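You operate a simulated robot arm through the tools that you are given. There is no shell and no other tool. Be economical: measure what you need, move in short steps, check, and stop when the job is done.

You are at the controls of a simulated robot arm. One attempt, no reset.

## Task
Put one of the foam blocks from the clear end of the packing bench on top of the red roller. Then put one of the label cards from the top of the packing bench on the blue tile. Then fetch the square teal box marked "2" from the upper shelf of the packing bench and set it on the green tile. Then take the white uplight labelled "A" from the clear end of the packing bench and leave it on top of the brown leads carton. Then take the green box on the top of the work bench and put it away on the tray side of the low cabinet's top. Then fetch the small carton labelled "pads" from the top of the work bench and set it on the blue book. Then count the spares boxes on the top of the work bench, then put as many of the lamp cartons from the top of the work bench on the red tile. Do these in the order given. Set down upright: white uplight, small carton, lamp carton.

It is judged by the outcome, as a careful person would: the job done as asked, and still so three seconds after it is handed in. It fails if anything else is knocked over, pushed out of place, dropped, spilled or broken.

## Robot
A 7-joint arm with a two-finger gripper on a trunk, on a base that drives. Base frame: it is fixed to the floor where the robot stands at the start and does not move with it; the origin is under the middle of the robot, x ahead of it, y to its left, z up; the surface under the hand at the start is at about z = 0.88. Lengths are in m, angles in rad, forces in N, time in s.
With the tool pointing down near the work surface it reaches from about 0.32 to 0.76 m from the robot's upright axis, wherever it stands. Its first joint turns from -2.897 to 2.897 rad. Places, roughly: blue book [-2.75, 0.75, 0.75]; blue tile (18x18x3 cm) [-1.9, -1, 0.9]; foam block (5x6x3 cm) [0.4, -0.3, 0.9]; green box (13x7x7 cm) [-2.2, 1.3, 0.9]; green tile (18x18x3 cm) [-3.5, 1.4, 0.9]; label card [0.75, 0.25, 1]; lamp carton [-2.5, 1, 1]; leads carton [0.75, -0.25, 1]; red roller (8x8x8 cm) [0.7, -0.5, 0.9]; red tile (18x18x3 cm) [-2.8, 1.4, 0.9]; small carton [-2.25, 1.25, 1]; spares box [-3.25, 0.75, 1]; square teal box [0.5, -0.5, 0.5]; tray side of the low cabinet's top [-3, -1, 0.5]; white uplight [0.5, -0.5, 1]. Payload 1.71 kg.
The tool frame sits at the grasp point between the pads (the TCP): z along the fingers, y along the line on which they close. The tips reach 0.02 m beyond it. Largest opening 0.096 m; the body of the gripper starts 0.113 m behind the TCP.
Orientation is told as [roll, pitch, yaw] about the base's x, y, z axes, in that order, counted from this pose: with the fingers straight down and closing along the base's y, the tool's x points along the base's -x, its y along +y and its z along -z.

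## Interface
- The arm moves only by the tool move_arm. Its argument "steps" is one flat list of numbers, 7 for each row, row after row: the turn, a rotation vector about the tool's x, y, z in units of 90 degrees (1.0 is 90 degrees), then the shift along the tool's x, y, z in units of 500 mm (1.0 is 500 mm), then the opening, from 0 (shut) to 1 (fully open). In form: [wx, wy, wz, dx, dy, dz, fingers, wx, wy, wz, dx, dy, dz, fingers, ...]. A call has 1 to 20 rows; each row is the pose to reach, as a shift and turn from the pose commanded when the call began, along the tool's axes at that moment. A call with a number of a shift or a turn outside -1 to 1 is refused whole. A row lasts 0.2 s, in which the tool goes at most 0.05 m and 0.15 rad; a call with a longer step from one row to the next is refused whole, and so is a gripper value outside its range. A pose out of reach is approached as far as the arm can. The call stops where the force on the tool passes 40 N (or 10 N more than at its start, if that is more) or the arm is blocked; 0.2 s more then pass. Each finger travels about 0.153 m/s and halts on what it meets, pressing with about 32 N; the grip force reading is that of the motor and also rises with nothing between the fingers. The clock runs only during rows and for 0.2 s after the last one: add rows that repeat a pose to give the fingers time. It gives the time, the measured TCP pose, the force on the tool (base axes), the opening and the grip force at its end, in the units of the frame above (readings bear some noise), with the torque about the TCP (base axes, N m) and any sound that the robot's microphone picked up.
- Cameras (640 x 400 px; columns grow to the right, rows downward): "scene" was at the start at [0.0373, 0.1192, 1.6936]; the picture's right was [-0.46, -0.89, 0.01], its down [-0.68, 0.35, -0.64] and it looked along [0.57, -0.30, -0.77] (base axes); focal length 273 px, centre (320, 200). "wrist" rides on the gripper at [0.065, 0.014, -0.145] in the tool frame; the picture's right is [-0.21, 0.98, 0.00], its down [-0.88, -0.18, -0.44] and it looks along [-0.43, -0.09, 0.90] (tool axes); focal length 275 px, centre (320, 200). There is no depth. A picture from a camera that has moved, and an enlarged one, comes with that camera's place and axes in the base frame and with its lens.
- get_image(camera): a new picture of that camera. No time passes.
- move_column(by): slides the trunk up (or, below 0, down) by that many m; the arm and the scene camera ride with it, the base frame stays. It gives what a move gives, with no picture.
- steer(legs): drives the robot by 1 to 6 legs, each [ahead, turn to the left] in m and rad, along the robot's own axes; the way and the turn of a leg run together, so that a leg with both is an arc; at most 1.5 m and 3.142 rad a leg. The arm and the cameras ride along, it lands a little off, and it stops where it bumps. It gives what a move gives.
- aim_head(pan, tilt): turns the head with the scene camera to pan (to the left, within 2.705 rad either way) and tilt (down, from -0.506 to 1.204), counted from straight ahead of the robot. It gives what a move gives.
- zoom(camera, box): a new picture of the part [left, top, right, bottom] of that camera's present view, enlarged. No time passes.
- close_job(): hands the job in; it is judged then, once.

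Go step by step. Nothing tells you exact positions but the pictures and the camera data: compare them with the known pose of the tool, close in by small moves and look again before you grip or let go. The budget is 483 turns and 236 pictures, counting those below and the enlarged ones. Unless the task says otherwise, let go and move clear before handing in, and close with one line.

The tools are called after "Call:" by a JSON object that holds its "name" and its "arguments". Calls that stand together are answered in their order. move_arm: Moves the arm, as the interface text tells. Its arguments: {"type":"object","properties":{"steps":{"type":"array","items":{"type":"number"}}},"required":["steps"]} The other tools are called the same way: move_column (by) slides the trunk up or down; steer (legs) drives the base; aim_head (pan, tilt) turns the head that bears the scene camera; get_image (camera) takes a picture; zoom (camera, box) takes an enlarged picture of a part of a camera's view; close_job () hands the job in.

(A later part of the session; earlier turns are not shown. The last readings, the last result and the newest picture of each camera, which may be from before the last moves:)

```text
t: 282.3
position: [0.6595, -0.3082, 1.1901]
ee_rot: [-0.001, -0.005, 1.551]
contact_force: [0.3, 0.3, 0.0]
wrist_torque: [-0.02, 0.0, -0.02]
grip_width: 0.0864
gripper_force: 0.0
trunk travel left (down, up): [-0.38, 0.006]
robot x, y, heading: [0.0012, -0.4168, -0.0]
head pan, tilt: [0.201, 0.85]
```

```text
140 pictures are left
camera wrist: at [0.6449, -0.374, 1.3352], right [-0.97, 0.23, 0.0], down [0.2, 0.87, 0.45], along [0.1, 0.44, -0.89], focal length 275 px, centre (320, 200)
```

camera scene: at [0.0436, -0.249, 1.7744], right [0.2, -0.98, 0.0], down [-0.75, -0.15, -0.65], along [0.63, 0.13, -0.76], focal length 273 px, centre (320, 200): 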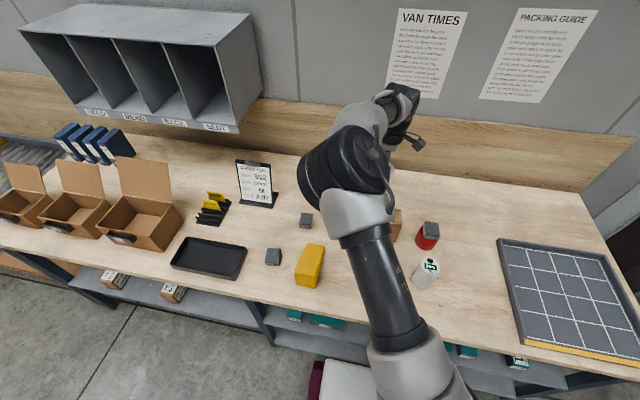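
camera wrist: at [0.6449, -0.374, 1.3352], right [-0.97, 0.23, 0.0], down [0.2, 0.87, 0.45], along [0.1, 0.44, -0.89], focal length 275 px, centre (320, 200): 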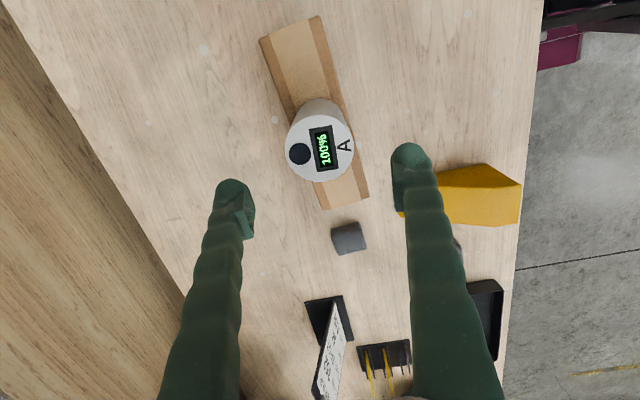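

Uplight A stands upright on the leads carton. Next the green box on the work bench: driving round to that side.

Call:
{"name": "steer", "arguments": {"legs": [[-0.45, 0], [0, 1.571], [1.3, 0], [1.25, 0], [0, 1.571]]}}

Call:
{"name": "steer", "arguments": {"legs": [[1.3, 0], [0.45, 0], [0, 1.571]]}}

Call:
{"name": "move_column", "arguments": {"by": -0.08}}

Call:
{"name": "aim_head", "arguments": {"pan": 0, "tilt": 0.75}}

Call:
{"name": "get_image", "arguments": {"camera": "scene"}}

Call:
{"name": "get_image", "arguments": {"camera": "wrist"}}

```text
t: 307.2
position: [-1.0642, 2.0285, 1.1906]
ee_rot: [0.0, -0.007, -1.607]
contact_force: [0.0, 0.0, -0.1]
wrist_torque: [0.03, -0.01, 0.01]
grip_width: 0.0866
gripper_force: 0.1
trunk travel left (down, up): [-0.38, 0.006]
robot x, y, heading: [-0.397, 2.1387, 3.131]
head pan, tilt: [0.201, 0.85]
```

```text
t: 321.3
position: [-2.0438, 1.5194, 1.1986]
ee_rot: [-0.014, -0.008, -0.034]
contact_force: [-0.6, 0.6, -0.2]
wrist_torque: [0.01, -0.02, 0.0]
grip_width: 0.0862
gripper_force: 0.1
trunk travel left (down, up): [-0.38, 0.006]
robot x, y, heading: [-2.1561, 2.1669, -1.577]
head pan, tilt: [0.201, 0.85]
```

```text
t: 322.4
position: [-2.0425, 1.5398, 1.1281]
ee_rot: [-0.027, -0.009, -0.034]
contact_force: [0.5, -0.1, 0.2]
wrist_torque: [-0.04, 0.01, 0.01]
grip_width: 0.0865
gripper_force: 0.1
trunk travel left (down, up): [-0.3, 0.086]
robot x, y, heading: [-2.1556, 2.167, -1.587]
head pan, tilt: [0.201, 0.85]
```

```text
t: 323.2
position: [-2.0431, 1.5391, 1.1282]
ee_rot: [-0.028, -0.01, -0.033]
contact_force: [1.3, 0.4, -0.1]
wrist_torque: [0.02, -0.02, 0.02]
grip_width: 0.0863
gripper_force: 0.0
trunk travel left (down, up): [-0.3, 0.086]
robot x, y, heading: [-2.1541, 2.166, -1.583]
head pan, tilt: [0.0, 0.75]
```

```text
139 pictures are left
camera scene: at [-2.0031, 2.1143, 1.702], right [-1.0, 0.01, 0.0], down [0.01, 0.69, -0.72], along [-0.01, -0.72, -0.69], focal length 273 px, centre (320, 200)
```

scene: 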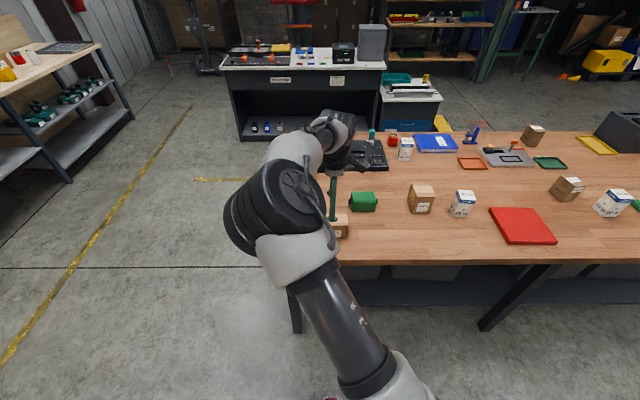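

```text
138 pictures are left
camera wrist: at [-2.1097, 1.5595, 1.2736], right [0.24, 0.97, -0.02], down [0.87, -0.2, 0.46], along [0.44, -0.13, -0.89], focal length 275 px, centre (320, 200)
```

wrist: 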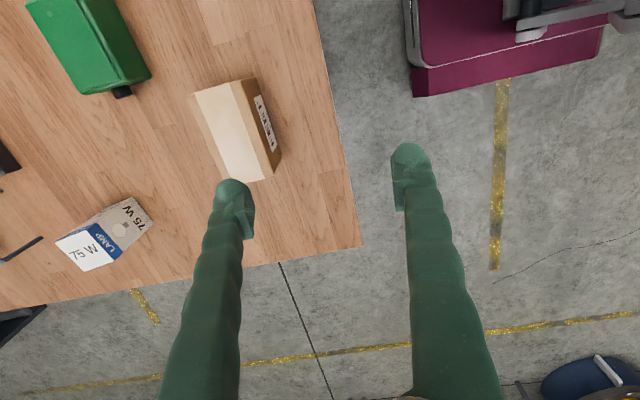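

The work bench from its end: green box, several cartons and lamp cartons. Zooming for labels.

Call:
{"name": "zoom", "arguments": {"camera": "scene", "box": [320, 110, 480, 260]}}

Call:
{"name": "zoom", "arguments": {"camera": "scene", "box": [470, 100, 640, 260]}}

Call:
{"name": "zoom", "arguments": {"camera": "scene", "box": [360, 50, 460, 140]}}

```text
2.67 times, centred on (400, 185) of scene
camera zoom: at [-2.0031, 2.1143, 1.702], right [-1.0, 0.01, 0.0], down [0.01, 0.69, -0.72], along [-0.01, -0.72, -0.69], focal length 728 px, centre (107, 240)
```

zoom: 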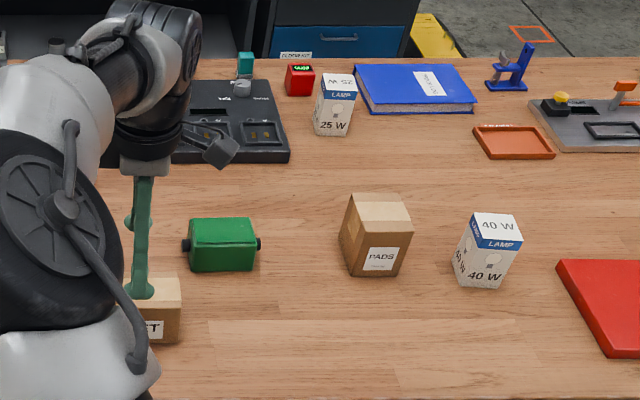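

```text
2.50 times, centred on (555, 180) of scene
camera zoom: at [-2.0031, 2.1143, 1.702], right [-1.0, 0.01, 0.0], down [0.01, 0.69, -0.72], along [-0.01, -0.72, -0.69], focal length 683 px, centre (-268, 250)
```

zoom: 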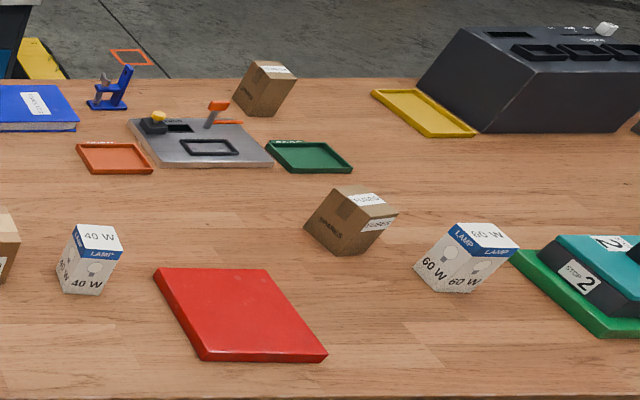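

```text
4.44 times, centred on (410, 95) of scene
camera zoom: at [-2.0031, 2.1143, 1.702], right [-1.0, 0.01, 0.0], down [0.01, 0.69, -0.72], along [-0.01, -0.72, -0.69], focal length 1214 px, centre (-80, 667)
```

zoom: 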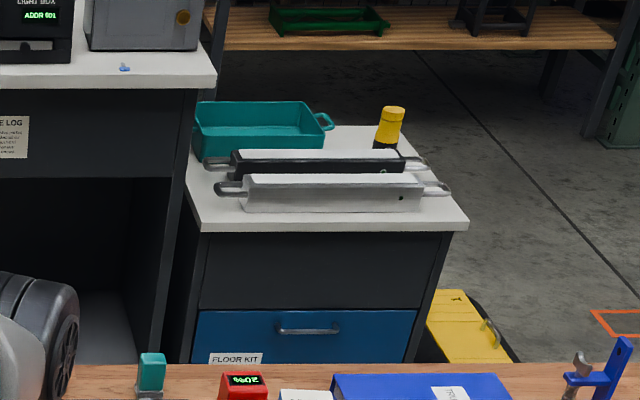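

The green box is at about (-2.197,1.287), long axis along x. I'll drive 0.25 m closer and shift the hand over it.

Call:
{"name": "steer", "arguments": {"legs": [[0.25, 0.01]]}}

Call:
{"name": "move_arm", "arguments": {"steps": [-0.018, 0.006, 0, 0.08, 0, 0, 1, -0.018, 0.006, 0, 0.16, 0, 0, 1, -0.018, 0.006, 0, 0.24, 0, 0, 1, -0.018, 0.006, 0, 0.28, 0, 0, 1, -0.018, 0.006, 0, 0.28, 0, 0, 1]}}

Call:
{"name": "get_image", "arguments": {"camera": "wrist"}}

```text
t: 325.1
position: [-2.0399, 1.2874, 1.129]
ee_rot: [-0.026, -0.011, -0.024]
contact_force: [0.1, -0.6, -0.8]
wrist_torque: [0.02, -0.01, 0.01]
grip_width: 0.0866
gripper_force: 0.1
trunk travel left (down, up): [-0.3, 0.086]
robot x, y, heading: [-2.1608, 1.9142, -1.571]
head pan, tilt: [0.0, 0.75]
```

```text
t: 326.3
position: [-2.1804, 1.3087, 1.1367]
ee_rot: [-0.013, -0.002, -0.024]
contact_force: [0.1, 0.8, 0.2]
wrist_torque: [0.01, 0.0, 0.02]
grip_width: 0.0964
gripper_force: 0.0
trunk travel left (down, up): [-0.3, 0.086]
robot x, y, heading: [-2.1598, 1.9171, -1.574]
head pan, tilt: [0.0, 0.75]
```

```text
134 pictures are left
camera wrist: at [-2.2457, 1.3267, 1.2819], right [0.23, 0.97, -0.01], down [0.87, -0.2, 0.45], along [0.43, -0.11, -0.89], focal length 275 px, centre (320, 200)
```

wrist: 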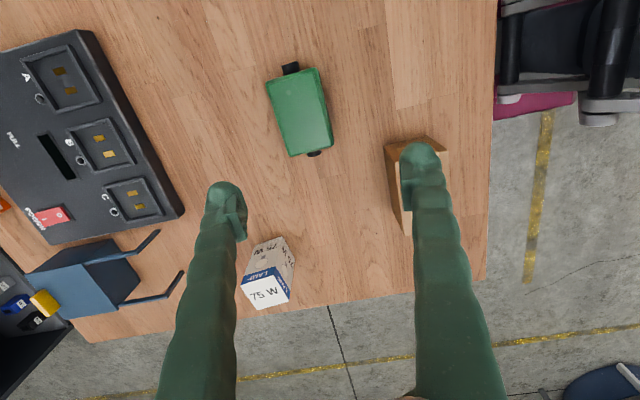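

Green box centre (-2.194,1.287), 6.6 cm wide along y, aligned. Descending to grasp it.

Call:
{"name": "move_arm", "arguments": {"steps": [-0.008, 0, 0, 0.026, -0.044, 0.08, 1, -0.008, 0, 0, 0.026, -0.044, 0.17, 1, -0.008, 0, 0, 0.026, -0.044, 0.26, 1, -0.008, 0, 0, 0.026, -0.044, 0.34, 1, -0.008, 0, 0, 0.026, -0.044, 0.38, 1, -0.008, 0, 0, 0.026, -0.044, 0.38, 1]}}

Call:
{"name": "get_image", "arguments": {"camera": "wrist"}}

```text
t: 327.7
position: [-2.1927, 1.2844, 0.9471]
ee_rot: [0.001, -0.003, -0.025]
contact_force: [0.3, 0.3, -0.4]
wrist_torque: [-0.04, 0.0, 0.0]
grip_width: 0.0958
gripper_force: 0.0
trunk travel left (down, up): [-0.3, 0.086]
robot x, y, heading: [-2.162, 1.9153, -1.575]
head pan, tilt: [0.0, 0.75]
```

```text
133 pictures are left
camera wrist: at [-2.2583, 1.3001, 1.0925], right [0.23, 0.97, 0.0], down [0.87, -0.21, 0.45], along [0.43, -0.1, -0.9], focal length 275 px, centre (320, 200)
```

wrist: 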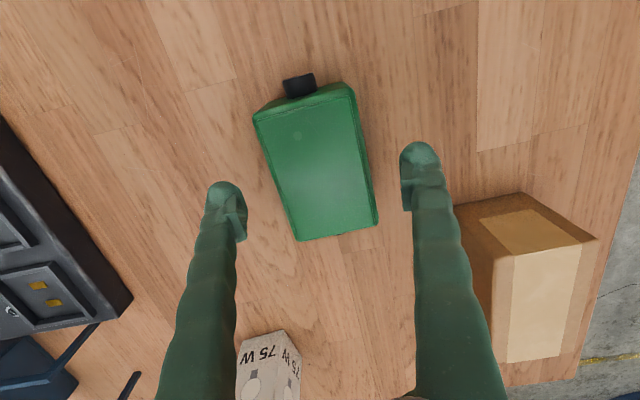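

Call:
{"name": "move_arm", "arguments": {"steps": [0, 0, 0, 0.007, 0.004, 0.06, 1, 0, 0, 0, 0.007, 0.004, 0.12, 1, 0, 0, 0, 0.007, 0.004, 0.142, 1, 0, 0, 0, 0.007, 0.004, 0.142, 1, 0, 0, 0, 0.007, 0.004, 0.142, 0.5, 0, 0, 0, 0.007, 0.004, 0.142, 0.5, 0, 0, 0, 0.007, 0.004, 0.142, 0.5]}}

```text
t: 329.3
position: [-2.1965, 1.288, 0.8768]
ee_rot: [-0.001, 0.0, -0.025]
contact_force: [-0.3, 7.0, 16.0]
wrist_torque: [0.82, -0.23, 0.17]
grip_width: 0.0756
gripper_force: 31.9
trunk travel left (down, up): [-0.3, 0.086]
robot x, y, heading: [-2.1592, 1.9164, -1.57]
head pan, tilt: [0.0, 0.75]
```

Call:
{"name": "get_image", "arguments": {"camera": "wrist"}}

Call:
{"name": "zoom", "arguments": {"camera": "scene", "box": [300, 170, 440, 270]}}

```text
132 pictures are left
camera wrist: at [-2.2621, 1.3036, 1.0228], right [0.23, 0.97, 0.0], down [0.87, -0.21, 0.45], along [0.43, -0.1, -0.9], focal length 275 px, centre (320, 200)
```

wrist: 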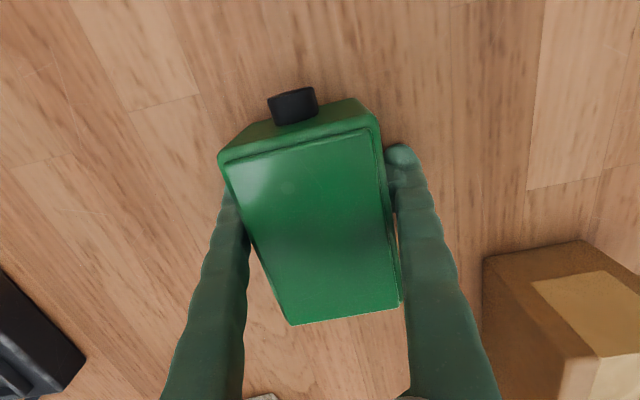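

```text
4.00 times, centred on (370, 220) of scene
camera zoom: at [-2.004, 1.8666, 1.7022], right [-1.0, 0.0, 0.0], down [0.0, 0.69, -0.72], along [0.0, -0.72, -0.69], focal length 1092 px, centre (120, 120)
```

zoom: 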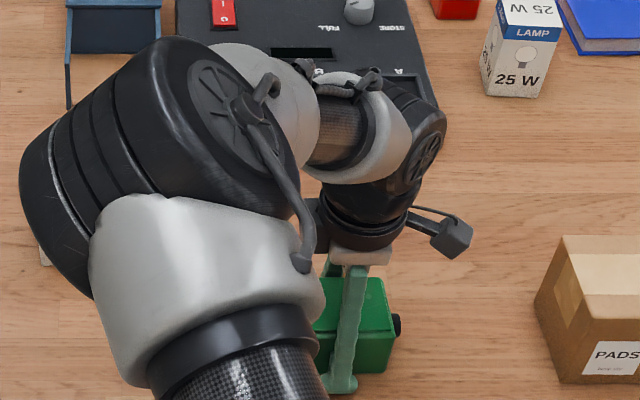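

The box is gripped at 75.6 mm. Lifting gently and checking.

Call:
{"name": "move_arm", "arguments": {"steps": [0, 0, 0, 0, 0, -0.02, 0.5, 0, 0, 0, 0, 0, -0.05, 0.5, 0, 0, 0, 0, 0, -0.1, 0.5, 0, 0, 0, 0, 0, -0.1, 0.5]}}

Call:
{"name": "get_image", "arguments": {"camera": "wrist"}}

```text
t: 330.3
position: [-2.1965, 1.2867, 0.9258]
ee_rot: [0.0, -0.001, -0.025]
contact_force: [0.0, -0.7, -1.5]
wrist_torque: [0.03, 0.01, 0.0]
grip_width: 0.0754
gripper_force: 31.9
trunk travel left (down, up): [-0.3, 0.086]
robot x, y, heading: [-2.1566, 1.9148, -1.565]
head pan, tilt: [0.0, 0.75]
```

```text
130 pictures are left
camera wrist: at [-2.2616, 1.3025, 1.0712], right [0.23, 0.97, 0.0], down [0.87, -0.21, 0.45], along [0.43, -0.1, -0.9], focal length 275 px, centre (320, 200)
```

wrist: 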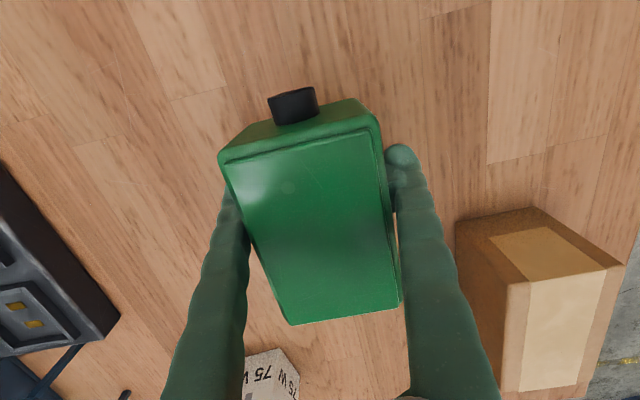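

Green box held. Raising it and driving round to the corridor in front of the low cabinet.

Call:
{"name": "move_arm", "arguments": {"steps": [0, 0, 0, 0, 0, -0.09, 0.5, 0, 0, 0, 0, 0, -0.18, 0.5, 0, 0, 0, 0, 0, -0.27, 0.5, 0, 0, 0, 0, 0, -0.36, 0.5, 0, 0, 0, 0, 0, -0.44, 0.5, 0, 0, 0, 0, 0, -0.44, 0.5]}}

Call:
{"name": "steer", "arguments": {"legs": [[-0.2, 0], [0, 1.568], [1.2, 0], [0, -1.571], [1.0, 0], [1.02, 0]]}}

Call:
{"name": "steer", "arguments": {"legs": [[0, -1.571], [1.0, 0]]}}

Call:
{"name": "aim_head", "arguments": {"pan": 0.4, "tilt": 0.7}}

Call:
{"name": "get_image", "arguments": {"camera": "scene"}}

```text
t: 331.7
position: [-2.1976, 1.2866, 1.1472]
ee_rot: [0.001, -0.002, -0.026]
contact_force: [-0.2, 0.3, -2.2]
wrist_torque: [0.0, 0.02, -0.02]
grip_width: 0.075
gripper_force: 32.3
trunk travel left (down, up): [-0.3, 0.086]
robot x, y, heading: [-2.1586, 1.9171, -1.566]
head pan, tilt: [0.0, 0.75]
```

```text
t: 358.8
position: [-1.0416, -0.5448, 1.1466]
ee_rot: [0.0, -0.003, -0.039]
contact_force: [0.6, -0.4, -3.3]
wrist_torque: [0.01, -0.01, -0.01]
grip_width: 0.0748
gripper_force: 32.0
trunk travel left (down, up): [-0.3, 0.086]
robot x, y, heading: [-0.9912, 0.0823, -1.584]
head pan, tilt: [0.0, 0.75]
```

```text
t: 368.8
position: [-2.6016, 0.1334, 1.1556]
ee_rot: [-0.015, -0.006, -1.6]
contact_force: [0.9, 0.0, -2.1]
wrist_torque: [0.0, -0.05, -0.01]
grip_width: 0.0746
gripper_force: 31.9
trunk travel left (down, up): [-0.3, 0.086]
robot x, y, heading: [-1.9922, 0.09, 3.13]
head pan, tilt: [0.0, 0.75]
```

```text
t: 369.7
position: [-2.5853, 0.1334, 1.164]
ee_rot: [-0.026, -0.006, -1.6]
contact_force: [-0.1, -0.7, -2.3]
wrist_torque: [0.03, -0.01, 0.01]
grip_width: 0.0749
gripper_force: 31.7
trunk travel left (down, up): [-0.3, 0.086]
robot x, y, heading: [-1.9898, 0.0928, 3.132]
head pan, tilt: [0.4, 0.7]
```

```text
129 pictures are left
camera scene: at [-2.0413, -0.0973, 1.7063], right [-0.38, 0.92, -0.01], down [0.61, 0.25, -0.75], along [-0.7, -0.29, -0.66], focal length 273 px, centre (320, 200)
```

scene: 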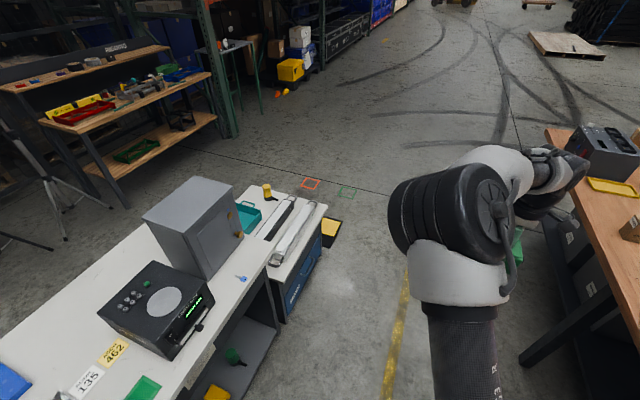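

Call:
{"name": "steer", "arguments": {"legs": [[0.95, 0], [0, 1.58]]}}

Call:
{"name": "aim_head", "arguments": {"pan": 0, "tilt": 0.9}}

Call:
{"name": "get_image", "arguments": {"camera": "scene"}}

Call:
{"name": "get_image", "arguments": {"camera": "wrist"}}

```text
t: 379.6
position: [-2.9812, -0.4951, 1.1642]
ee_rot: [-0.029, -0.007, -0.028]
contact_force: [0.3, -0.2, -2.0]
wrist_torque: [-0.01, 0.02, 0.02]
grip_width: 0.0749
gripper_force: 31.6
trunk travel left (down, up): [-0.3, 0.086]
robot x, y, heading: [-2.9484, 0.0995, -1.574]
head pan, tilt: [0.4, 0.7]
```

```text
t: 380.4
position: [-2.9813, -0.4783, 1.1723]
ee_rot: [-0.04, -0.009, -0.027]
contact_force: [-0.9, -0.6, -2.7]
wrist_torque: [0.0, -0.01, 0.0]
grip_width: 0.0748
gripper_force: 31.4
trunk travel left (down, up): [-0.3, 0.086]
robot x, y, heading: [-2.9479, 0.0987, -1.574]
head pan, tilt: [0.0, 0.901]
```

```text
128 pictures are left
camera scene: at [-2.792, 0.0528, 1.6902], right [-1.0, 0.0, 0.0], down [0.0, 0.79, -0.61], along [0.0, -0.61, -0.79], focal length 273 px, centre (320, 200)
```

scene: 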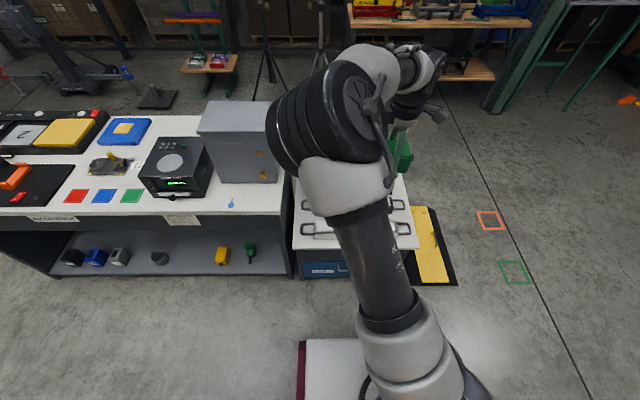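

```text
127 pictures are left
camera wrist: at [-3.0486, -0.4559, 1.3166], right [0.23, 0.97, -0.04], down [0.87, -0.19, 0.46], along [0.44, -0.14, -0.89], focal length 275 px, centre (320, 200)
```

wrist: 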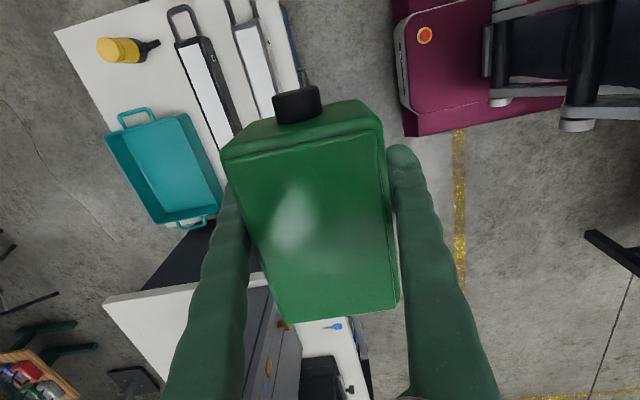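

The low cabinet's top has two long bars in front and, behind them, a teal tray and a bottle. I need its height; shifting the hand forward for a second view.

Call:
{"name": "move_arm", "arguments": {"steps": [-0.025, 0.005, 0, 0, -0.08, 0, 0.5, -0.025, 0.005, 0, 0, -0.16, 0, 0.5, -0.025, 0.005, 0, 0.04, -0.2, 0, 0.5, -0.025, 0.005, 0, 0.08, -0.2, 0, 0.5, -0.025, 0.005, 0, 0.08, -0.2, 0, 0.5]}}

Call:
{"name": "get_image", "arguments": {"camera": "wrist"}}

Call:
{"name": "get_image", "arguments": {"camera": "scene"}}

```text
t: 381.6
position: [-3.0244, -0.5763, 1.1774]
ee_rot: [0.0, -0.002, -0.026]
contact_force: [-0.3, -1.4, -2.1]
wrist_torque: [0.0, 0.01, 0.0]
grip_width: 0.0749
gripper_force: 32.1
trunk travel left (down, up): [-0.3, 0.086]
robot x, y, heading: [-2.9489, 0.0973, -1.573]
head pan, tilt: [0.0, 0.901]
```

```text
126 pictures are left
camera wrist: at [-3.0912, -0.5595, 1.3226], right [0.23, 0.97, 0.0], down [0.87, -0.21, 0.45], along [0.43, -0.1, -0.89], focal length 275 px, centre (320, 200)
```

wrist: 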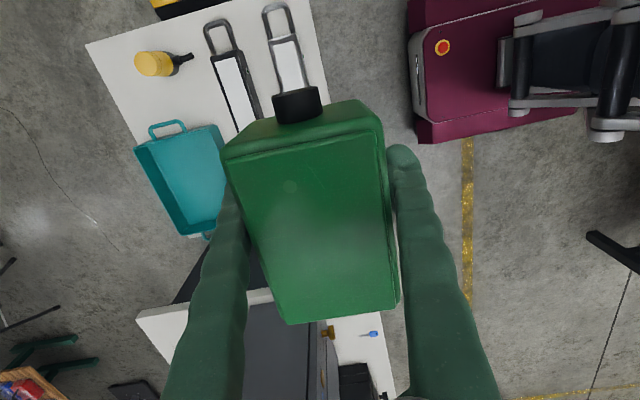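

```text
125 pictures are left
camera scene: at [-2.7919, 0.0533, 1.6902], right [-1.0, 0.0, 0.0], down [0.0, 0.79, -0.61], along [0.0, -0.61, -0.79], focal length 273 px, centre (320, 200)
```

scene: 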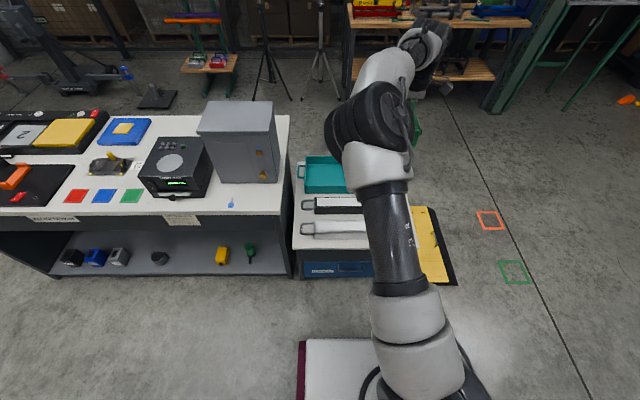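

Cabinet top is at z≈0.53, spanning x −3.27…−2.66, y −1.12…−0.55; the bars divide front from the tray side. I'll move closer and look at the free gap between tray and bottle.

Call:
{"name": "steer", "arguments": {"legs": [[0.28, 0]]}}

Call:
{"name": "move_column", "arguments": {"by": -0.2}}

Call:
{"name": "get_image", "arguments": {"camera": "wrist"}}

Call:
{"name": "get_image", "arguments": {"camera": "scene"}}

```text
t: 383.7
position: [-3.0263, -0.8572, 1.176]
ee_rot: [0.0, -0.002, -0.027]
contact_force: [-0.7, 0.0, -2.9]
wrist_torque: [0.05, 0.02, -0.01]
grip_width: 0.0748
gripper_force: 31.8
trunk travel left (down, up): [-0.3, 0.086]
robot x, y, heading: [-2.9474, -0.1828, -1.579]
head pan, tilt: [0.0, 0.901]
```

```text
t: 385.9
position: [-3.0269, -0.8381, 0.988]
ee_rot: [-0.018, -0.003, -0.027]
contact_force: [0.7, 0.2, -2.4]
wrist_torque: [0.01, 0.03, 0.01]
grip_width: 0.0748
gripper_force: 32.4
trunk travel left (down, up): [-0.1, 0.286]
robot x, y, heading: [-2.9481, -0.1827, -1.573]
head pan, tilt: [0.0, 0.901]
```

```text
124 pictures are left
camera wrist: at [-3.0925, -0.8208, 1.1331], right [0.23, 0.97, -0.02], down [0.87, -0.2, 0.45], along [0.43, -0.12, -0.89], focal length 275 px, centre (320, 200)
```

wrist: 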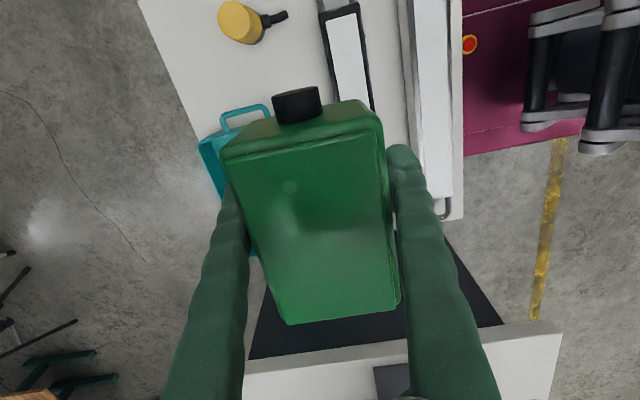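

```text
123 pictures are left
camera scene: at [-2.7933, -0.2241, 1.4906], right [-1.0, 0.0, 0.0], down [0.0, 0.79, -0.61], along [0.0, -0.61, -0.79], focal length 273 px, centre (320, 200)
```

scene: 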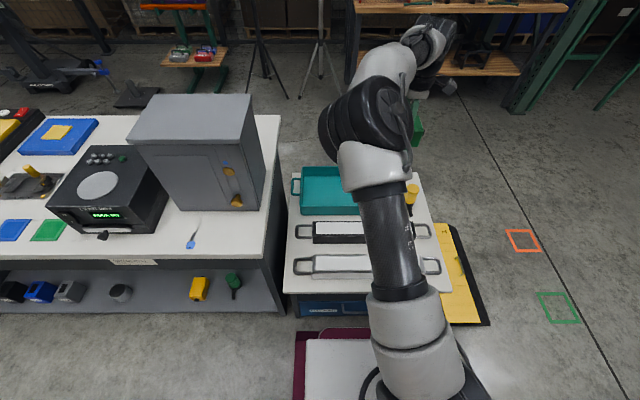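

The free spot on the tray side is between the tray handle and the lying yellow tool, around (-3.098,-0.915). I'll turn the box so that its long side runs along y, then view from the robot side.

Call:
{"name": "steer", "arguments": {"legs": [[0.05, 0]]}}

Call:
{"name": "move_arm", "arguments": {"steps": [0, 0, 0.09, 0, 0, 0, 0.5, 0, 0, 0.18, 0, 0, 0, 0.5, 0, 0, 0.27, 0, 0, 0, 0.5, 0, 0, 0.36, 0, 0, 0, 0.5, 0, 0, 0.45, 0, 0, 0, 0.5, 0, 0, 0.54, 0, 0, 0, 0.5, 0, 0, 0.63, 0, 0, 0, 0.5, 0, 0, 0.72, 0, 0, 0, 0.5, 0, 0, 0.81, 0, 0, 0, 0.5, 0, 0, 0.9, 0, 0, 0, 0.5, 0, 0, 0.983, 0, 0, 0, 0.5, 0, 0, 0.983, 0, 0, 0, 0.5]}}

Call:
{"name": "get_image", "arguments": {"camera": "wrist"}}

```text
t: 387.0
position: [-3.0256, -0.886, 0.9837]
ee_rot: [-0.01, 0.0, -0.024]
contact_force: [-1.4, -1.4, -3.4]
wrist_torque: [0.05, 0.0, -0.03]
grip_width: 0.0749
gripper_force: 32.0
trunk travel left (down, up): [-0.1, 0.286]
robot x, y, heading: [-2.9447, -0.2295, -1.57]
head pan, tilt: [0.0, 0.901]
stopped in leg 1: the robot was blocked; the commanded pose is now the measured one
```

```text
t: 389.6
position: [-3.0262, -0.8718, 0.993]
ee_rot: [0.004, -0.026, -1.571]
contact_force: [-0.7, 1.0, -2.9]
wrist_torque: [0.0, 0.01, 0.01]
grip_width: 0.0746
gripper_force: 31.6
trunk travel left (down, up): [-0.1, 0.286]
robot x, y, heading: [-2.9484, -0.2287, -1.576]
head pan, tilt: [0.0, 0.901]
```

```text
122 pictures are left
camera wrist: at [-3.0131, -0.802, 1.1378], right [0.98, -0.21, 0.01], down [-0.19, -0.86, 0.47], along [-0.09, -0.46, -0.88], focal length 275 px, centre (320, 200)
```

wrist: 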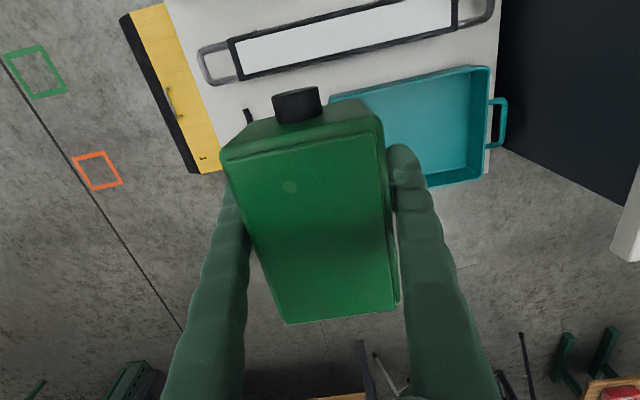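

A slight bump ended that leg; I'll back off 2 cm, then bring the box lower over the gap and look.

Call:
{"name": "steer", "arguments": {"legs": [[-0.02, 0]]}}

Call:
{"name": "move_arm", "arguments": {"steps": [0, 0.017, 0, -0.04, -0.048, 0.04, 0.5, 0, 0.017, 0, -0.08, -0.096, 0.1, 0.5, 0, 0.017, 0, -0.12, -0.144, 0.16, 0.5, 0, 0.017, 0, -0.12, -0.144, 0.25, 0.5, 0, 0.017, 0, -0.12, -0.144, 0.34, 0.5, 0, 0.017, 0, -0.12, -0.144, 0.42, 0.5, 0, 0.017, 0, -0.12, -0.144, 0.42, 0.5]}}

Call:
{"name": "get_image", "arguments": {"camera": "wrist"}}

Call:
{"name": "get_image", "arguments": {"camera": "scene"}}

```text
t: 390.4
position: [-3.0271, -0.8502, 0.9956]
ee_rot: [0.003, -0.027, -1.568]
contact_force: [-0.1, 1.0, -1.6]
wrist_torque: [-0.11, 0.0, -0.03]
grip_width: 0.0747
gripper_force: 31.8
trunk travel left (down, up): [-0.1, 0.286]
robot x, y, heading: [-2.9499, -0.211, -1.573]
head pan, tilt: [0.0, 0.901]
```

```text
t: 392.0
position: [-3.097, -0.9058, 0.7946]
ee_rot: [0.006, -0.015, -1.568]
contact_force: [-0.4, 0.1, -2.6]
wrist_torque: [0.04, -0.06, 0.01]
grip_width: 0.0748
gripper_force: 31.8
trunk travel left (down, up): [-0.1, 0.286]
robot x, y, heading: [-2.9463, -0.2087, -1.576]
head pan, tilt: [0.0, 0.901]
```

```text
121 pictures are left
camera wrist: at [-3.0846, -0.8385, 0.9394], right [0.98, -0.2, 0.01], down [-0.19, -0.87, 0.46], along [-0.09, -0.45, -0.89], focal length 275 px, centre (320, 200)
```

wrist: 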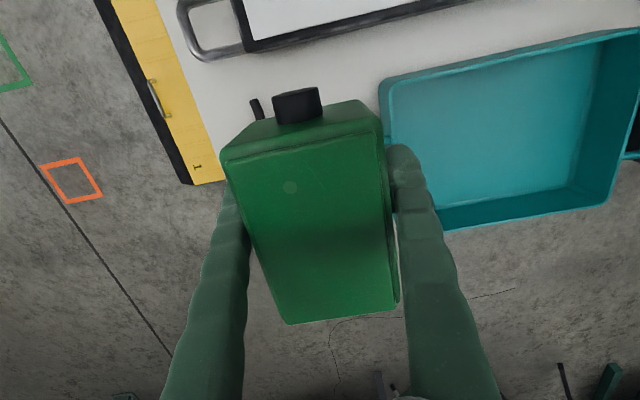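

```text
120 pictures are left
camera scene: at [-2.7934, -0.2499, 1.4907], right [-1.0, 0.0, 0.0], down [0.0, 0.79, -0.61], along [0.0, -0.61, -0.79], focal length 273 px, centre (320, 200)
```

scene: 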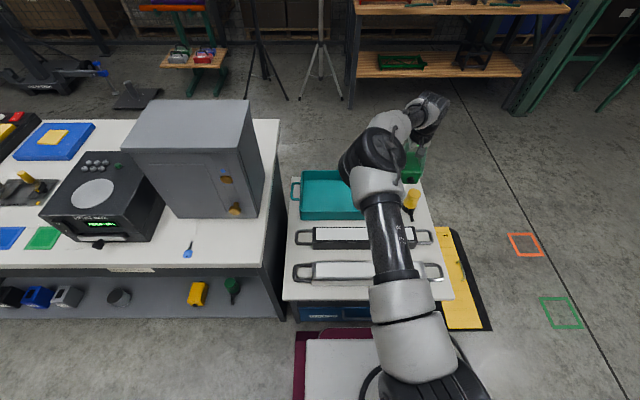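

Clearances look right: box 1 cm from the tray handle, 3 cm from the tool. Descending most of the way.

Call:
{"name": "move_arm", "arguments": {"steps": [0, 0.01, 0, -0.006, 0, 0.08, 0.5, 0, 0.01, 0, -0.01, 0, 0.16, 0.5, 0, 0.01, 0, -0.01, 0, 0.24, 0.5, 0, 0.01, 0, -0.01, 0, 0.32, 0.5, 0, 0.01, 0, -0.01, 0, 0.38, 0.5, 0, 0.01, 0, -0.01, 0, 0.38, 0.5]}}

Call:
{"name": "get_image", "arguments": {"camera": "wrist"}}

Call:
{"name": "zoom", "arguments": {"camera": "scene", "box": [280, 130, 460, 300]}}

```text
t: 393.4
position: [-3.0978, -0.9149, 0.606]
ee_rot: [0.003, 0.004, -1.568]
contact_force: [-0.2, 0.8, -2.8]
wrist_torque: [0.02, -0.01, -0.01]
grip_width: 0.075
gripper_force: 32.1
trunk travel left (down, up): [-0.1, 0.286]
robot x, y, heading: [-2.95, -0.2126, -1.572]
head pan, tilt: [0.0, 0.901]
```

```text
119 pictures are left
camera wrist: at [-3.0835, -0.8489, 0.7509], right [0.98, -0.2, 0.0], down [-0.19, -0.88, 0.44], along [-0.09, -0.43, -0.9], focal length 275 px, centre (320, 200)
```

wrist: 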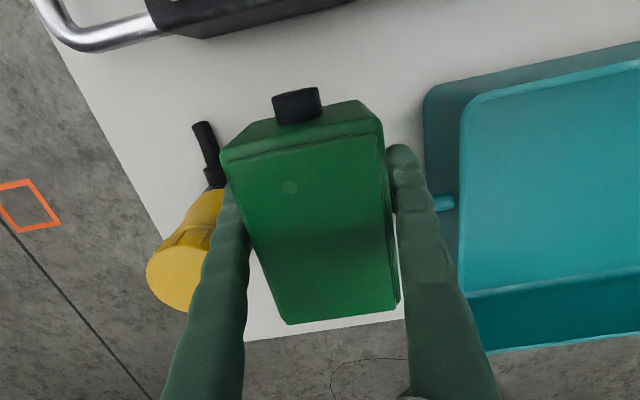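

```text
2.35 times, centred on (370, 215) of scene
camera zoom: at [-2.7935, -0.25, 1.4907], right [-1.0, 0.0, 0.0], down [0.0, 0.79, -0.61], along [0.0, -0.61, -0.79], focal length 643 px, centre (202, 165)
```

zoom: 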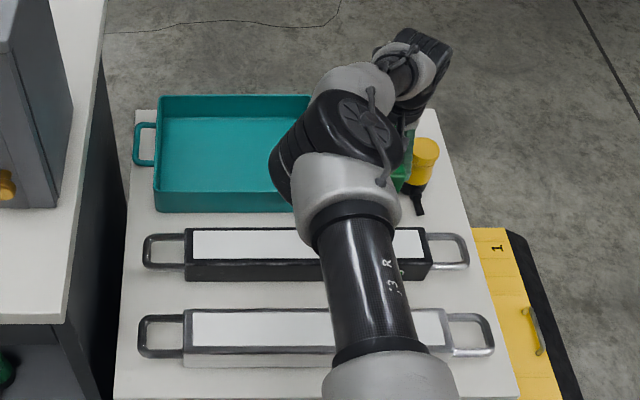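

Clear on both sides. Lowering slowly to the surface.

Call:
{"name": "move_arm", "arguments": {"steps": [0, 0, 0, 0, 0, 0.03, 0.5, 0, 0, 0, 0, 0, 0.06, 0.5, 0, 0, 0, 0, 0, 0.08, 0.5, 0, 0, 0, 0, 0, 0.08, 0.5]}}

Call:
{"name": "get_image", "arguments": {"camera": "wrist"}}

```text
t: 394.4
position: [-3.0969, -0.916, 0.5652]
ee_rot: [0.005, 0.003, -1.569]
contact_force: [-0.3, -0.4, -3.6]
wrist_torque: [0.02, 0.0, -0.03]
grip_width: 0.0748
gripper_force: 31.8
trunk travel left (down, up): [-0.1, 0.286]
robot x, y, heading: [-2.9479, -0.2063, -1.576]
head pan, tilt: [0.0, 0.901]
```

```text
117 pictures are left
camera wrist: at [-3.0839, -0.8502, 0.7114], right [0.98, -0.2, 0.0], down [-0.18, -0.88, 0.44], along [-0.09, -0.43, -0.9], focal length 275 px, centre (320, 200)
```

wrist: 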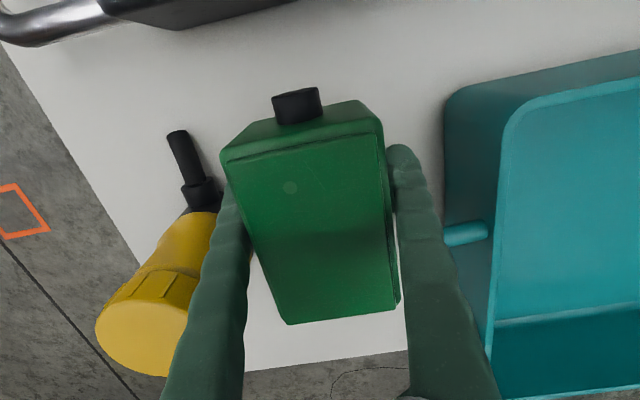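

Call:
{"name": "move_arm", "arguments": {"steps": [0, 0, 0, 0, 0, 0.01, 0.5, 0, 0, 0, 0, 0, 0.02, 0.5, 0, 0, 0, 0, 0, 0.02, 0.5]}}

```text
t: 395.2
position: [-3.0964, -0.9169, 0.5563]
ee_rot: [0.005, 0.004, -1.57]
contact_force: [-0.2, 0.4, -2.4]
wrist_torque: [-0.01, -0.02, -0.01]
grip_width: 0.0747
gripper_force: 31.9
trunk travel left (down, up): [-0.1, 0.286]
robot x, y, heading: [-2.9485, -0.2085, -1.577]
head pan, tilt: [0.0, 0.901]
```

Call:
{"name": "move_arm", "arguments": {"steps": [0, 0, 0, 0, 0, 0.008, 0.5, 0, 0, 0, 0, 0, 0.016, 0.5, 0, 0, 0, 0, 0, 0.016, 0.5]}}

```text
t: 396.0
position: [-3.0969, -0.9169, 0.5458]
ee_rot: [0.004, 0.003, -1.57]
contact_force: [-0.3, -0.3, -2.6]
wrist_torque: [0.03, 0.01, -0.02]
grip_width: 0.0751
gripper_force: 31.7
trunk travel left (down, up): [-0.1, 0.286]
robot x, y, heading: [-2.945, -0.2119, -1.579]
head pan, tilt: [0.0, 0.901]
```

Call:
{"name": "move_arm", "arguments": {"steps": [0, 0, 0, 0, 0, 0.008, 0.5, 0, 0, 0, 0, 0, 0.016, 0.5, 0, 0, 0, 0, 0, 0.016, 0.5]}}

Call:
{"name": "get_image", "arguments": {"camera": "wrist"}}

```text
t: 396.8
position: [-3.0971, -0.9171, 0.5385]
ee_rot: [0.004, 0.003, -1.569]
contact_force: [-0.3, 0.2, -3.4]
wrist_torque: [0.04, -0.01, -0.02]
grip_width: 0.0749
gripper_force: 32.0
trunk travel left (down, up): [-0.1, 0.286]
robot x, y, heading: [-2.9479, -0.207, -1.577]
head pan, tilt: [0.0, 0.901]
```

```text
116 pictures are left
camera wrist: at [-3.0844, -0.8525, 0.6839], right [0.98, -0.2, 0.0], down [-0.18, -0.88, 0.44], along [-0.09, -0.43, -0.9], focal length 275 px, centre (320, 200)
```

wrist: 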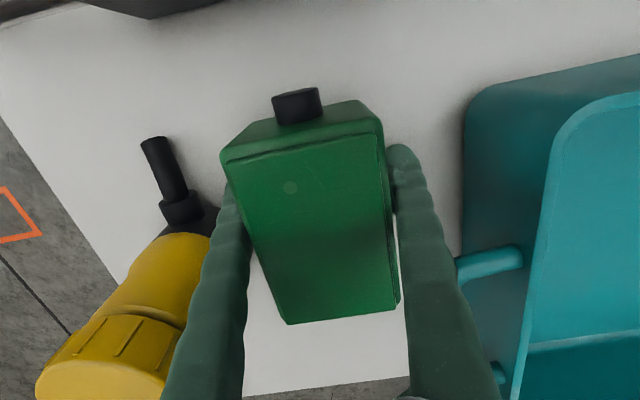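

Call:
{"name": "move_arm", "arguments": {"steps": [0, 0, 0, 0, 0, 0.008, 0.5, 0, 0, 0, 0, 0, 0.016, 0.5, 0, 0, 0, 0, 0, 0.016, 0.5]}}

```text
t: 397.4
position: [-3.0966, -0.9161, 0.5422]
ee_rot: [0.003, -0.012, -1.566]
contact_force: [-0.6, -0.3, -3.0]
wrist_torque: [0.05, 0.05, 0.01]
grip_width: 0.0746
gripper_force: 31.9
trunk travel left (down, up): [-0.1, 0.286]
robot x, y, heading: [-2.9476, -0.2073, -1.576]
head pan, tilt: [0.0, 0.901]
stopped in row 3: the force on the tool passed its limit at 42 N (the readings are from after the stop); the commanded pose is now the measured one
```

Surface contact found. Lowering the last few mm gently, then releasing.

Call:
{"name": "move_arm", "arguments": {"steps": [0, 0.008, 0, 0, 0, 0.008, 0.5, 0, 0.008, 0, 0, 0, 0.012, 0.5, 0, 0.008, 0, 0, 0, 0.012, 0.5]}}

```text
t: 398.2
position: [-3.0981, -0.9166, 0.5383]
ee_rot: [0.002, -0.002, -1.567]
contact_force: [0.8, 1.3, 1.2]
wrist_torque: [-0.23, 0.11, -0.03]
grip_width: 0.0749
gripper_force: 31.9
trunk travel left (down, up): [-0.1, 0.286]
robot x, y, heading: [-2.9458, -0.2062, -1.573]
head pan, tilt: [0.0, 0.901]
```

Touching lightly. Opening just enough and rising.

Call:
{"name": "move_arm", "arguments": {"steps": [0, 0, 0, 0, 0, 0.001, 0.7, 0, 0, 0, 0, 0, 0.001, 0.88, 0, 0, 0, 0, 0, 0.001, 0.88, 0, 0, 0, 0, 0, -0.04, 0.88, 0, 0, 0, 0, 0, -0.12, 0.88, 0, 0, 0, 0, 0, -0.21, 0.88, 0, 0, 0, 0, 0, -0.3, 0.88, 0, 0, 0, 0, 0, -0.39, 0.88, 0, 0, 0, 0, 0, -0.39, 0.88]}}

Call:
{"name": "get_image", "arguments": {"camera": "wrist"}}

```text
t: 400.2
position: [-3.0983, -0.912, 0.7344]
ee_rot: [0.002, -0.001, -1.567]
contact_force: [-0.7, 0.8, 0.1]
wrist_torque: [0.01, -0.01, 0.0]
grip_width: 0.0845
gripper_force: 0.0
trunk travel left (down, up): [-0.1, 0.286]
robot x, y, heading: [-2.947, -0.2086, -1.576]
head pan, tilt: [0.0, 0.901]
```

```text
115 pictures are left
camera wrist: at [-3.0849, -0.8462, 0.8799], right [0.98, -0.2, 0.0], down [-0.18, -0.88, 0.44], along [-0.09, -0.44, -0.9], focal length 275 px, centre (320, 200)
```

wrist: 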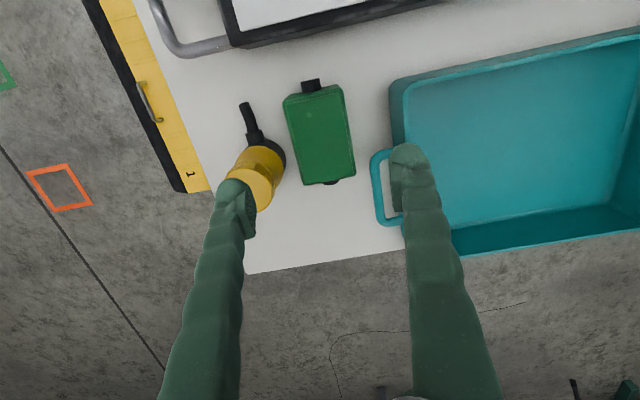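

The green box rests on the tray side, touching nothing else. Next the "pads" carton: raising up and driving back round to the far side of the work bench.

Call:
{"name": "move_column", "arguments": {"by": 0.2}}

Call:
{"name": "move_arm", "arguments": {"steps": [0, 0, 0, 0.05, 0.04, -0.06, 0.9, 0, 0, 0, 0.1, 0.08, -0.12, 0.9, 0, 0, 0, 0.15, 0.12, -0.18, 0.9, 0, 0, 0, 0.2, 0.16, -0.24, 0.9, 0, 0, 0, 0.2, 0.2, -0.32, 0.9, 0, 0, 0, 0.2, 0.2, -0.4, 0.9, 0, 0, 0, 0.2, 0.2, -0.4, 0.9]}}

Call:
{"name": "steer", "arguments": {"legs": [[-0.3, 0], [0, 1.576], [1.0, 0], [0.95, 0], [0, 1.571], [1.0, 0]]}}

Call:
{"name": "steer", "arguments": {"legs": [[1.02, 0], [0, 1.571], [1.4, 0], [0, 1.571]]}}

Call:
{"name": "aim_head", "arguments": {"pan": 0, "tilt": 0.75}}

Call:
{"name": "get_image", "arguments": {"camera": "scene"}}

```text
t: 402.4
position: [-3.0978, -0.9129, 0.9343]
ee_rot: [0.001, 0.0, -1.569]
contact_force: [-1.2, 0.6, 1.0]
wrist_torque: [-0.01, 0.0, 0.0]
grip_width: 0.0845
gripper_force: 0.1
trunk travel left (down, up): [-0.3, 0.086]
robot x, y, heading: [-2.9455, -0.2058, -1.575]
head pan, tilt: [0.0, 0.901]
```

```text
t: 404.0
position: [-2.998, -0.812, 1.1317]
ee_rot: [0.001, 0.0, -1.567]
contact_force: [0.4, 0.0, 0.7]
wrist_torque: [0.02, 0.0, 0.03]
grip_width: 0.0864
gripper_force: 0.1
trunk travel left (down, up): [-0.3, 0.086]
robot x, y, heading: [-2.9498, -0.2071, -1.578]
head pan, tilt: [0.0, 0.901]
```

```text
t: 430.5
position: [-1.0074, 1.761, 1.1327]
ee_rot: [0.003, 0.001, 1.611]
contact_force: [0.8, -0.1, 0.5]
wrist_torque: [-0.02, 0.0, 0.05]
grip_width: 0.0866
gripper_force: 0.1
trunk travel left (down, up): [-0.3, 0.086]
robot x, y, heading: [-1.0353, 1.1598, 1.608]
head pan, tilt: [0.0, 0.901]
```

```text
t: 452.4
position: [-2.5126, 1.5381, 1.1421]
ee_rot: [0.007, -0.016, -1.525]
contact_force: [0.3, 0.1, -0.6]
wrist_torque: [-0.01, -0.01, 0.03]
grip_width: 0.0864
gripper_force: 0.0
trunk travel left (down, up): [-0.3, 0.086]
robot x, y, heading: [-2.4925, 2.1249, -1.528]
head pan, tilt: [0.0, 0.901]
```

```text
t: 453.1
position: [-2.5146, 1.5563, 1.1498]
ee_rot: [0.006, -0.03, -1.527]
contact_force: [1.4, 0.1, -0.3]
wrist_torque: [0.0, 0.02, 0.01]
grip_width: 0.0863
gripper_force: 0.1
trunk travel left (down, up): [-0.3, 0.086]
robot x, y, heading: [-2.4988, 2.1261, -1.53]
head pan, tilt: [0.0, 0.75]
```

```text
114 pictures are left
camera scene: at [-2.3386, 2.0809, 1.7021], right [-1.0, -0.04, 0.0], down [-0.03, 0.69, -0.72], along [0.03, -0.72, -0.69], focal length 273 px, centre (320, 200)
```

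scene: 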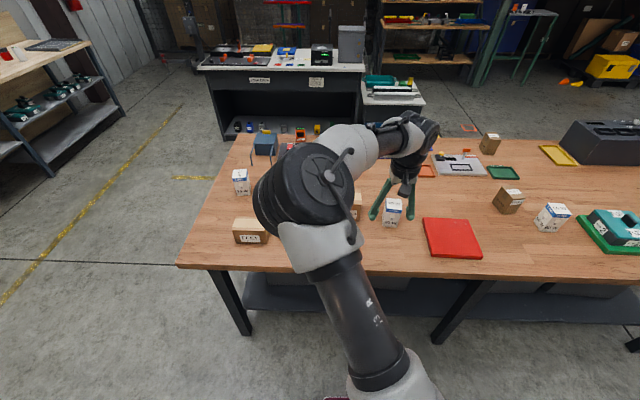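

Call:
{"name": "get_image", "arguments": {"camera": "wrist"}}

Call:
{"name": "zoom", "arguments": {"camera": "scene", "box": [180, 130, 340, 260]}}

Call:
{"name": "zoom", "arguments": {"camera": "scene", "box": [460, 110, 640, 260]}}

```text
113 pictures are left
camera wrist: at [-2.5046, 1.6272, 1.2941], right [0.99, -0.16, 0.01], down [-0.15, -0.87, 0.47], along [-0.06, -0.47, -0.88], focal length 275 px, centre (320, 200)
```

wrist: 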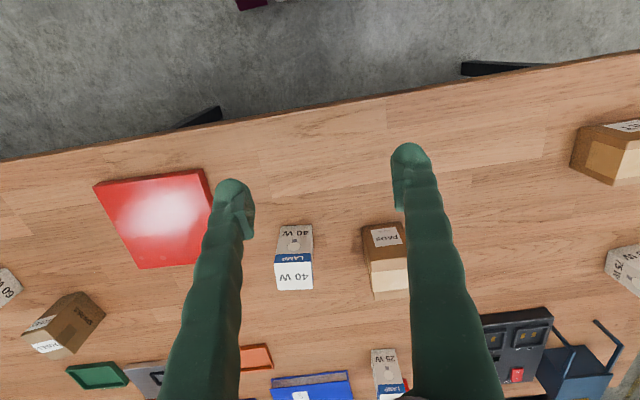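

```text
3.08 times, centred on (260, 195) of scene
camera zoom: at [-2.3386, 2.0809, 1.7021], right [-1.0, -0.04, 0.0], down [-0.03, 0.69, -0.72], along [0.03, -0.72, -0.69], focal length 840 px, centre (505, 215)
```

zoom: 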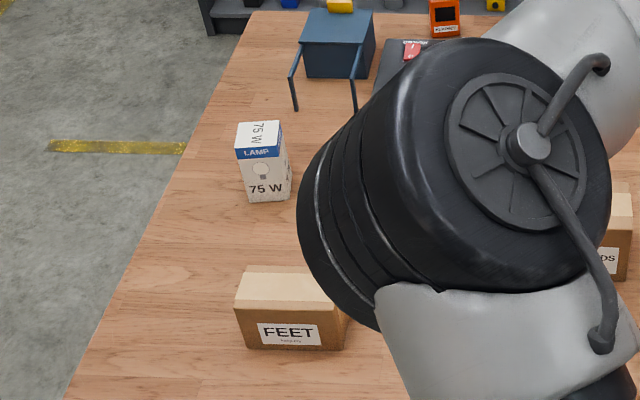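

```text
2.67 times, centred on (550, 185) of scene
camera zoom: at [-2.3386, 2.0809, 1.7021], right [-1.0, -0.04, 0.0], down [-0.03, 0.69, -0.72], along [0.03, -0.72, -0.69], focal length 728 px, centre (-293, 240)
```

zoom: 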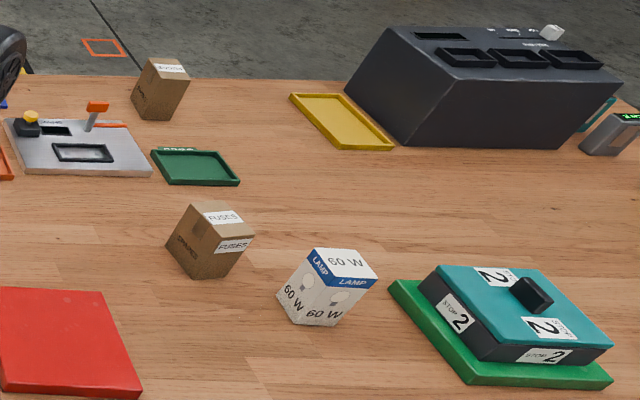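

Labels read: FEET, PADS, and boxes marked FUSES/SPARES. PADS stands at about (-2.43,1.288), ~11 cm tall. I'll drive up and hover over it.

Call:
{"name": "steer", "arguments": {"legs": [[0.22, -0.041]]}}

Call:
{"name": "move_arm", "arguments": {"steps": [0, 0.019, 0, -0.02, 0.05, 0, 1, 0, 0.019, 0, -0.06, 0.11, 0, 1, 0, 0.019, 0, -0.09, 0.16, 0, 1, 0, 0.019, 0, -0.09, 0.16, 0, 1]}}

Call:
{"name": "get_image", "arguments": {"camera": "wrist"}}

```text
t: 454.8
position: [-2.5333, 1.3363, 1.1484]
ee_rot: [0.005, -0.025, -1.57]
contact_force: [0.8, -0.6, -0.7]
wrist_torque: [0.1, 0.0, 0.01]
grip_width: 0.0866
gripper_force: 0.1
trunk travel left (down, up): [-0.3, 0.086]
robot x, y, heading: [-2.4919, 1.9029, -1.568]
head pan, tilt: [0.0, 0.75]
```

```text
t: 455.8
position: [-2.4514, 1.31, 1.1604]
ee_rot: [0.01, -0.014, -1.569]
contact_force: [-0.4, -0.1, 0.1]
wrist_torque: [-0.01, -0.02, 0.0]
grip_width: 0.096
gripper_force: 0.1
trunk travel left (down, up): [-0.3, 0.086]
robot x, y, heading: [-2.4943, 1.9032, -1.575]
head pan, tilt: [0.0, 0.75]
```

```text
110 pictures are left
camera wrist: at [-2.4407, 1.377, 1.3062], right [0.98, -0.2, 0.01], down [-0.19, -0.87, 0.45], along [-0.08, -0.45, -0.89], focal length 275 px, centre (320, 200)
```

wrist: 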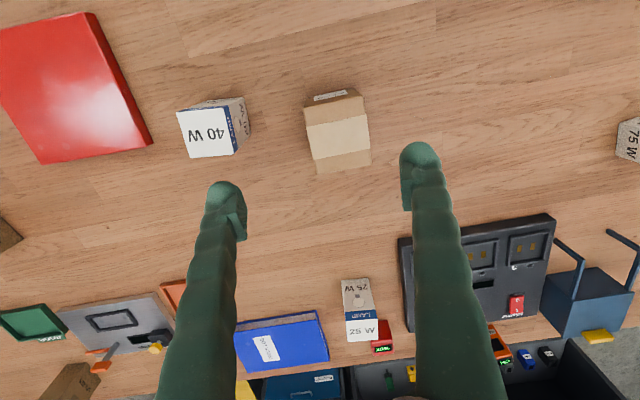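

PADS top centre at (-2.429,1.289), about 7.3 cm wide, aligned. Descending.

Call:
{"name": "move_arm", "arguments": {"steps": [0, 0.009, 0, -0.02, 0.02, 0.08, 1, 0, 0.009, 0, -0.042, 0.044, 0.16, 1, 0, 0.009, 0, -0.042, 0.044, 0.24, 1, 0, 0.009, 0, -0.042, 0.044, 0.3, 1, 0, 0.009, 0, -0.042, 0.044, 0.3, 1]}}

Call:
{"name": "get_image", "arguments": {"camera": "wrist"}}

```text
t: 457.0
position: [-2.4299, 1.2854, 1.0113]
ee_rot: [0.008, 0.0, -1.569]
contact_force: [0.3, -0.4, -0.4]
wrist_torque: [0.01, -0.01, 0.03]
grip_width: 0.0961
gripper_force: 0.0
trunk travel left (down, up): [-0.3, 0.086]
robot x, y, heading: [-2.4884, 1.9037, -1.573]
head pan, tilt: [0.0, 0.75]
```

```text
109 pictures are left
camera wrist: at [-2.4177, 1.3522, 1.157], right [0.98, -0.2, 0.01], down [-0.19, -0.88, 0.44], along [-0.08, -0.43, -0.9], focal length 275 px, centre (320, 200)
```

wrist: 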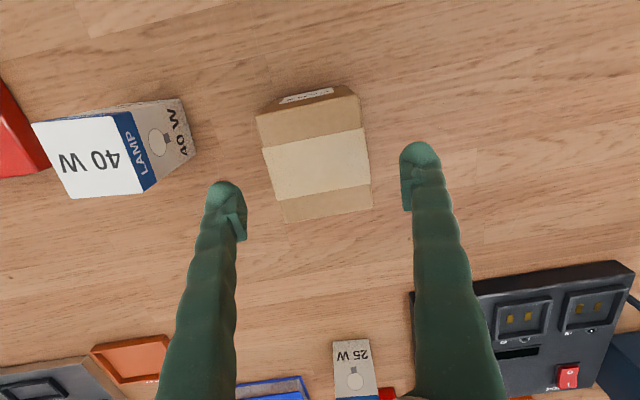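

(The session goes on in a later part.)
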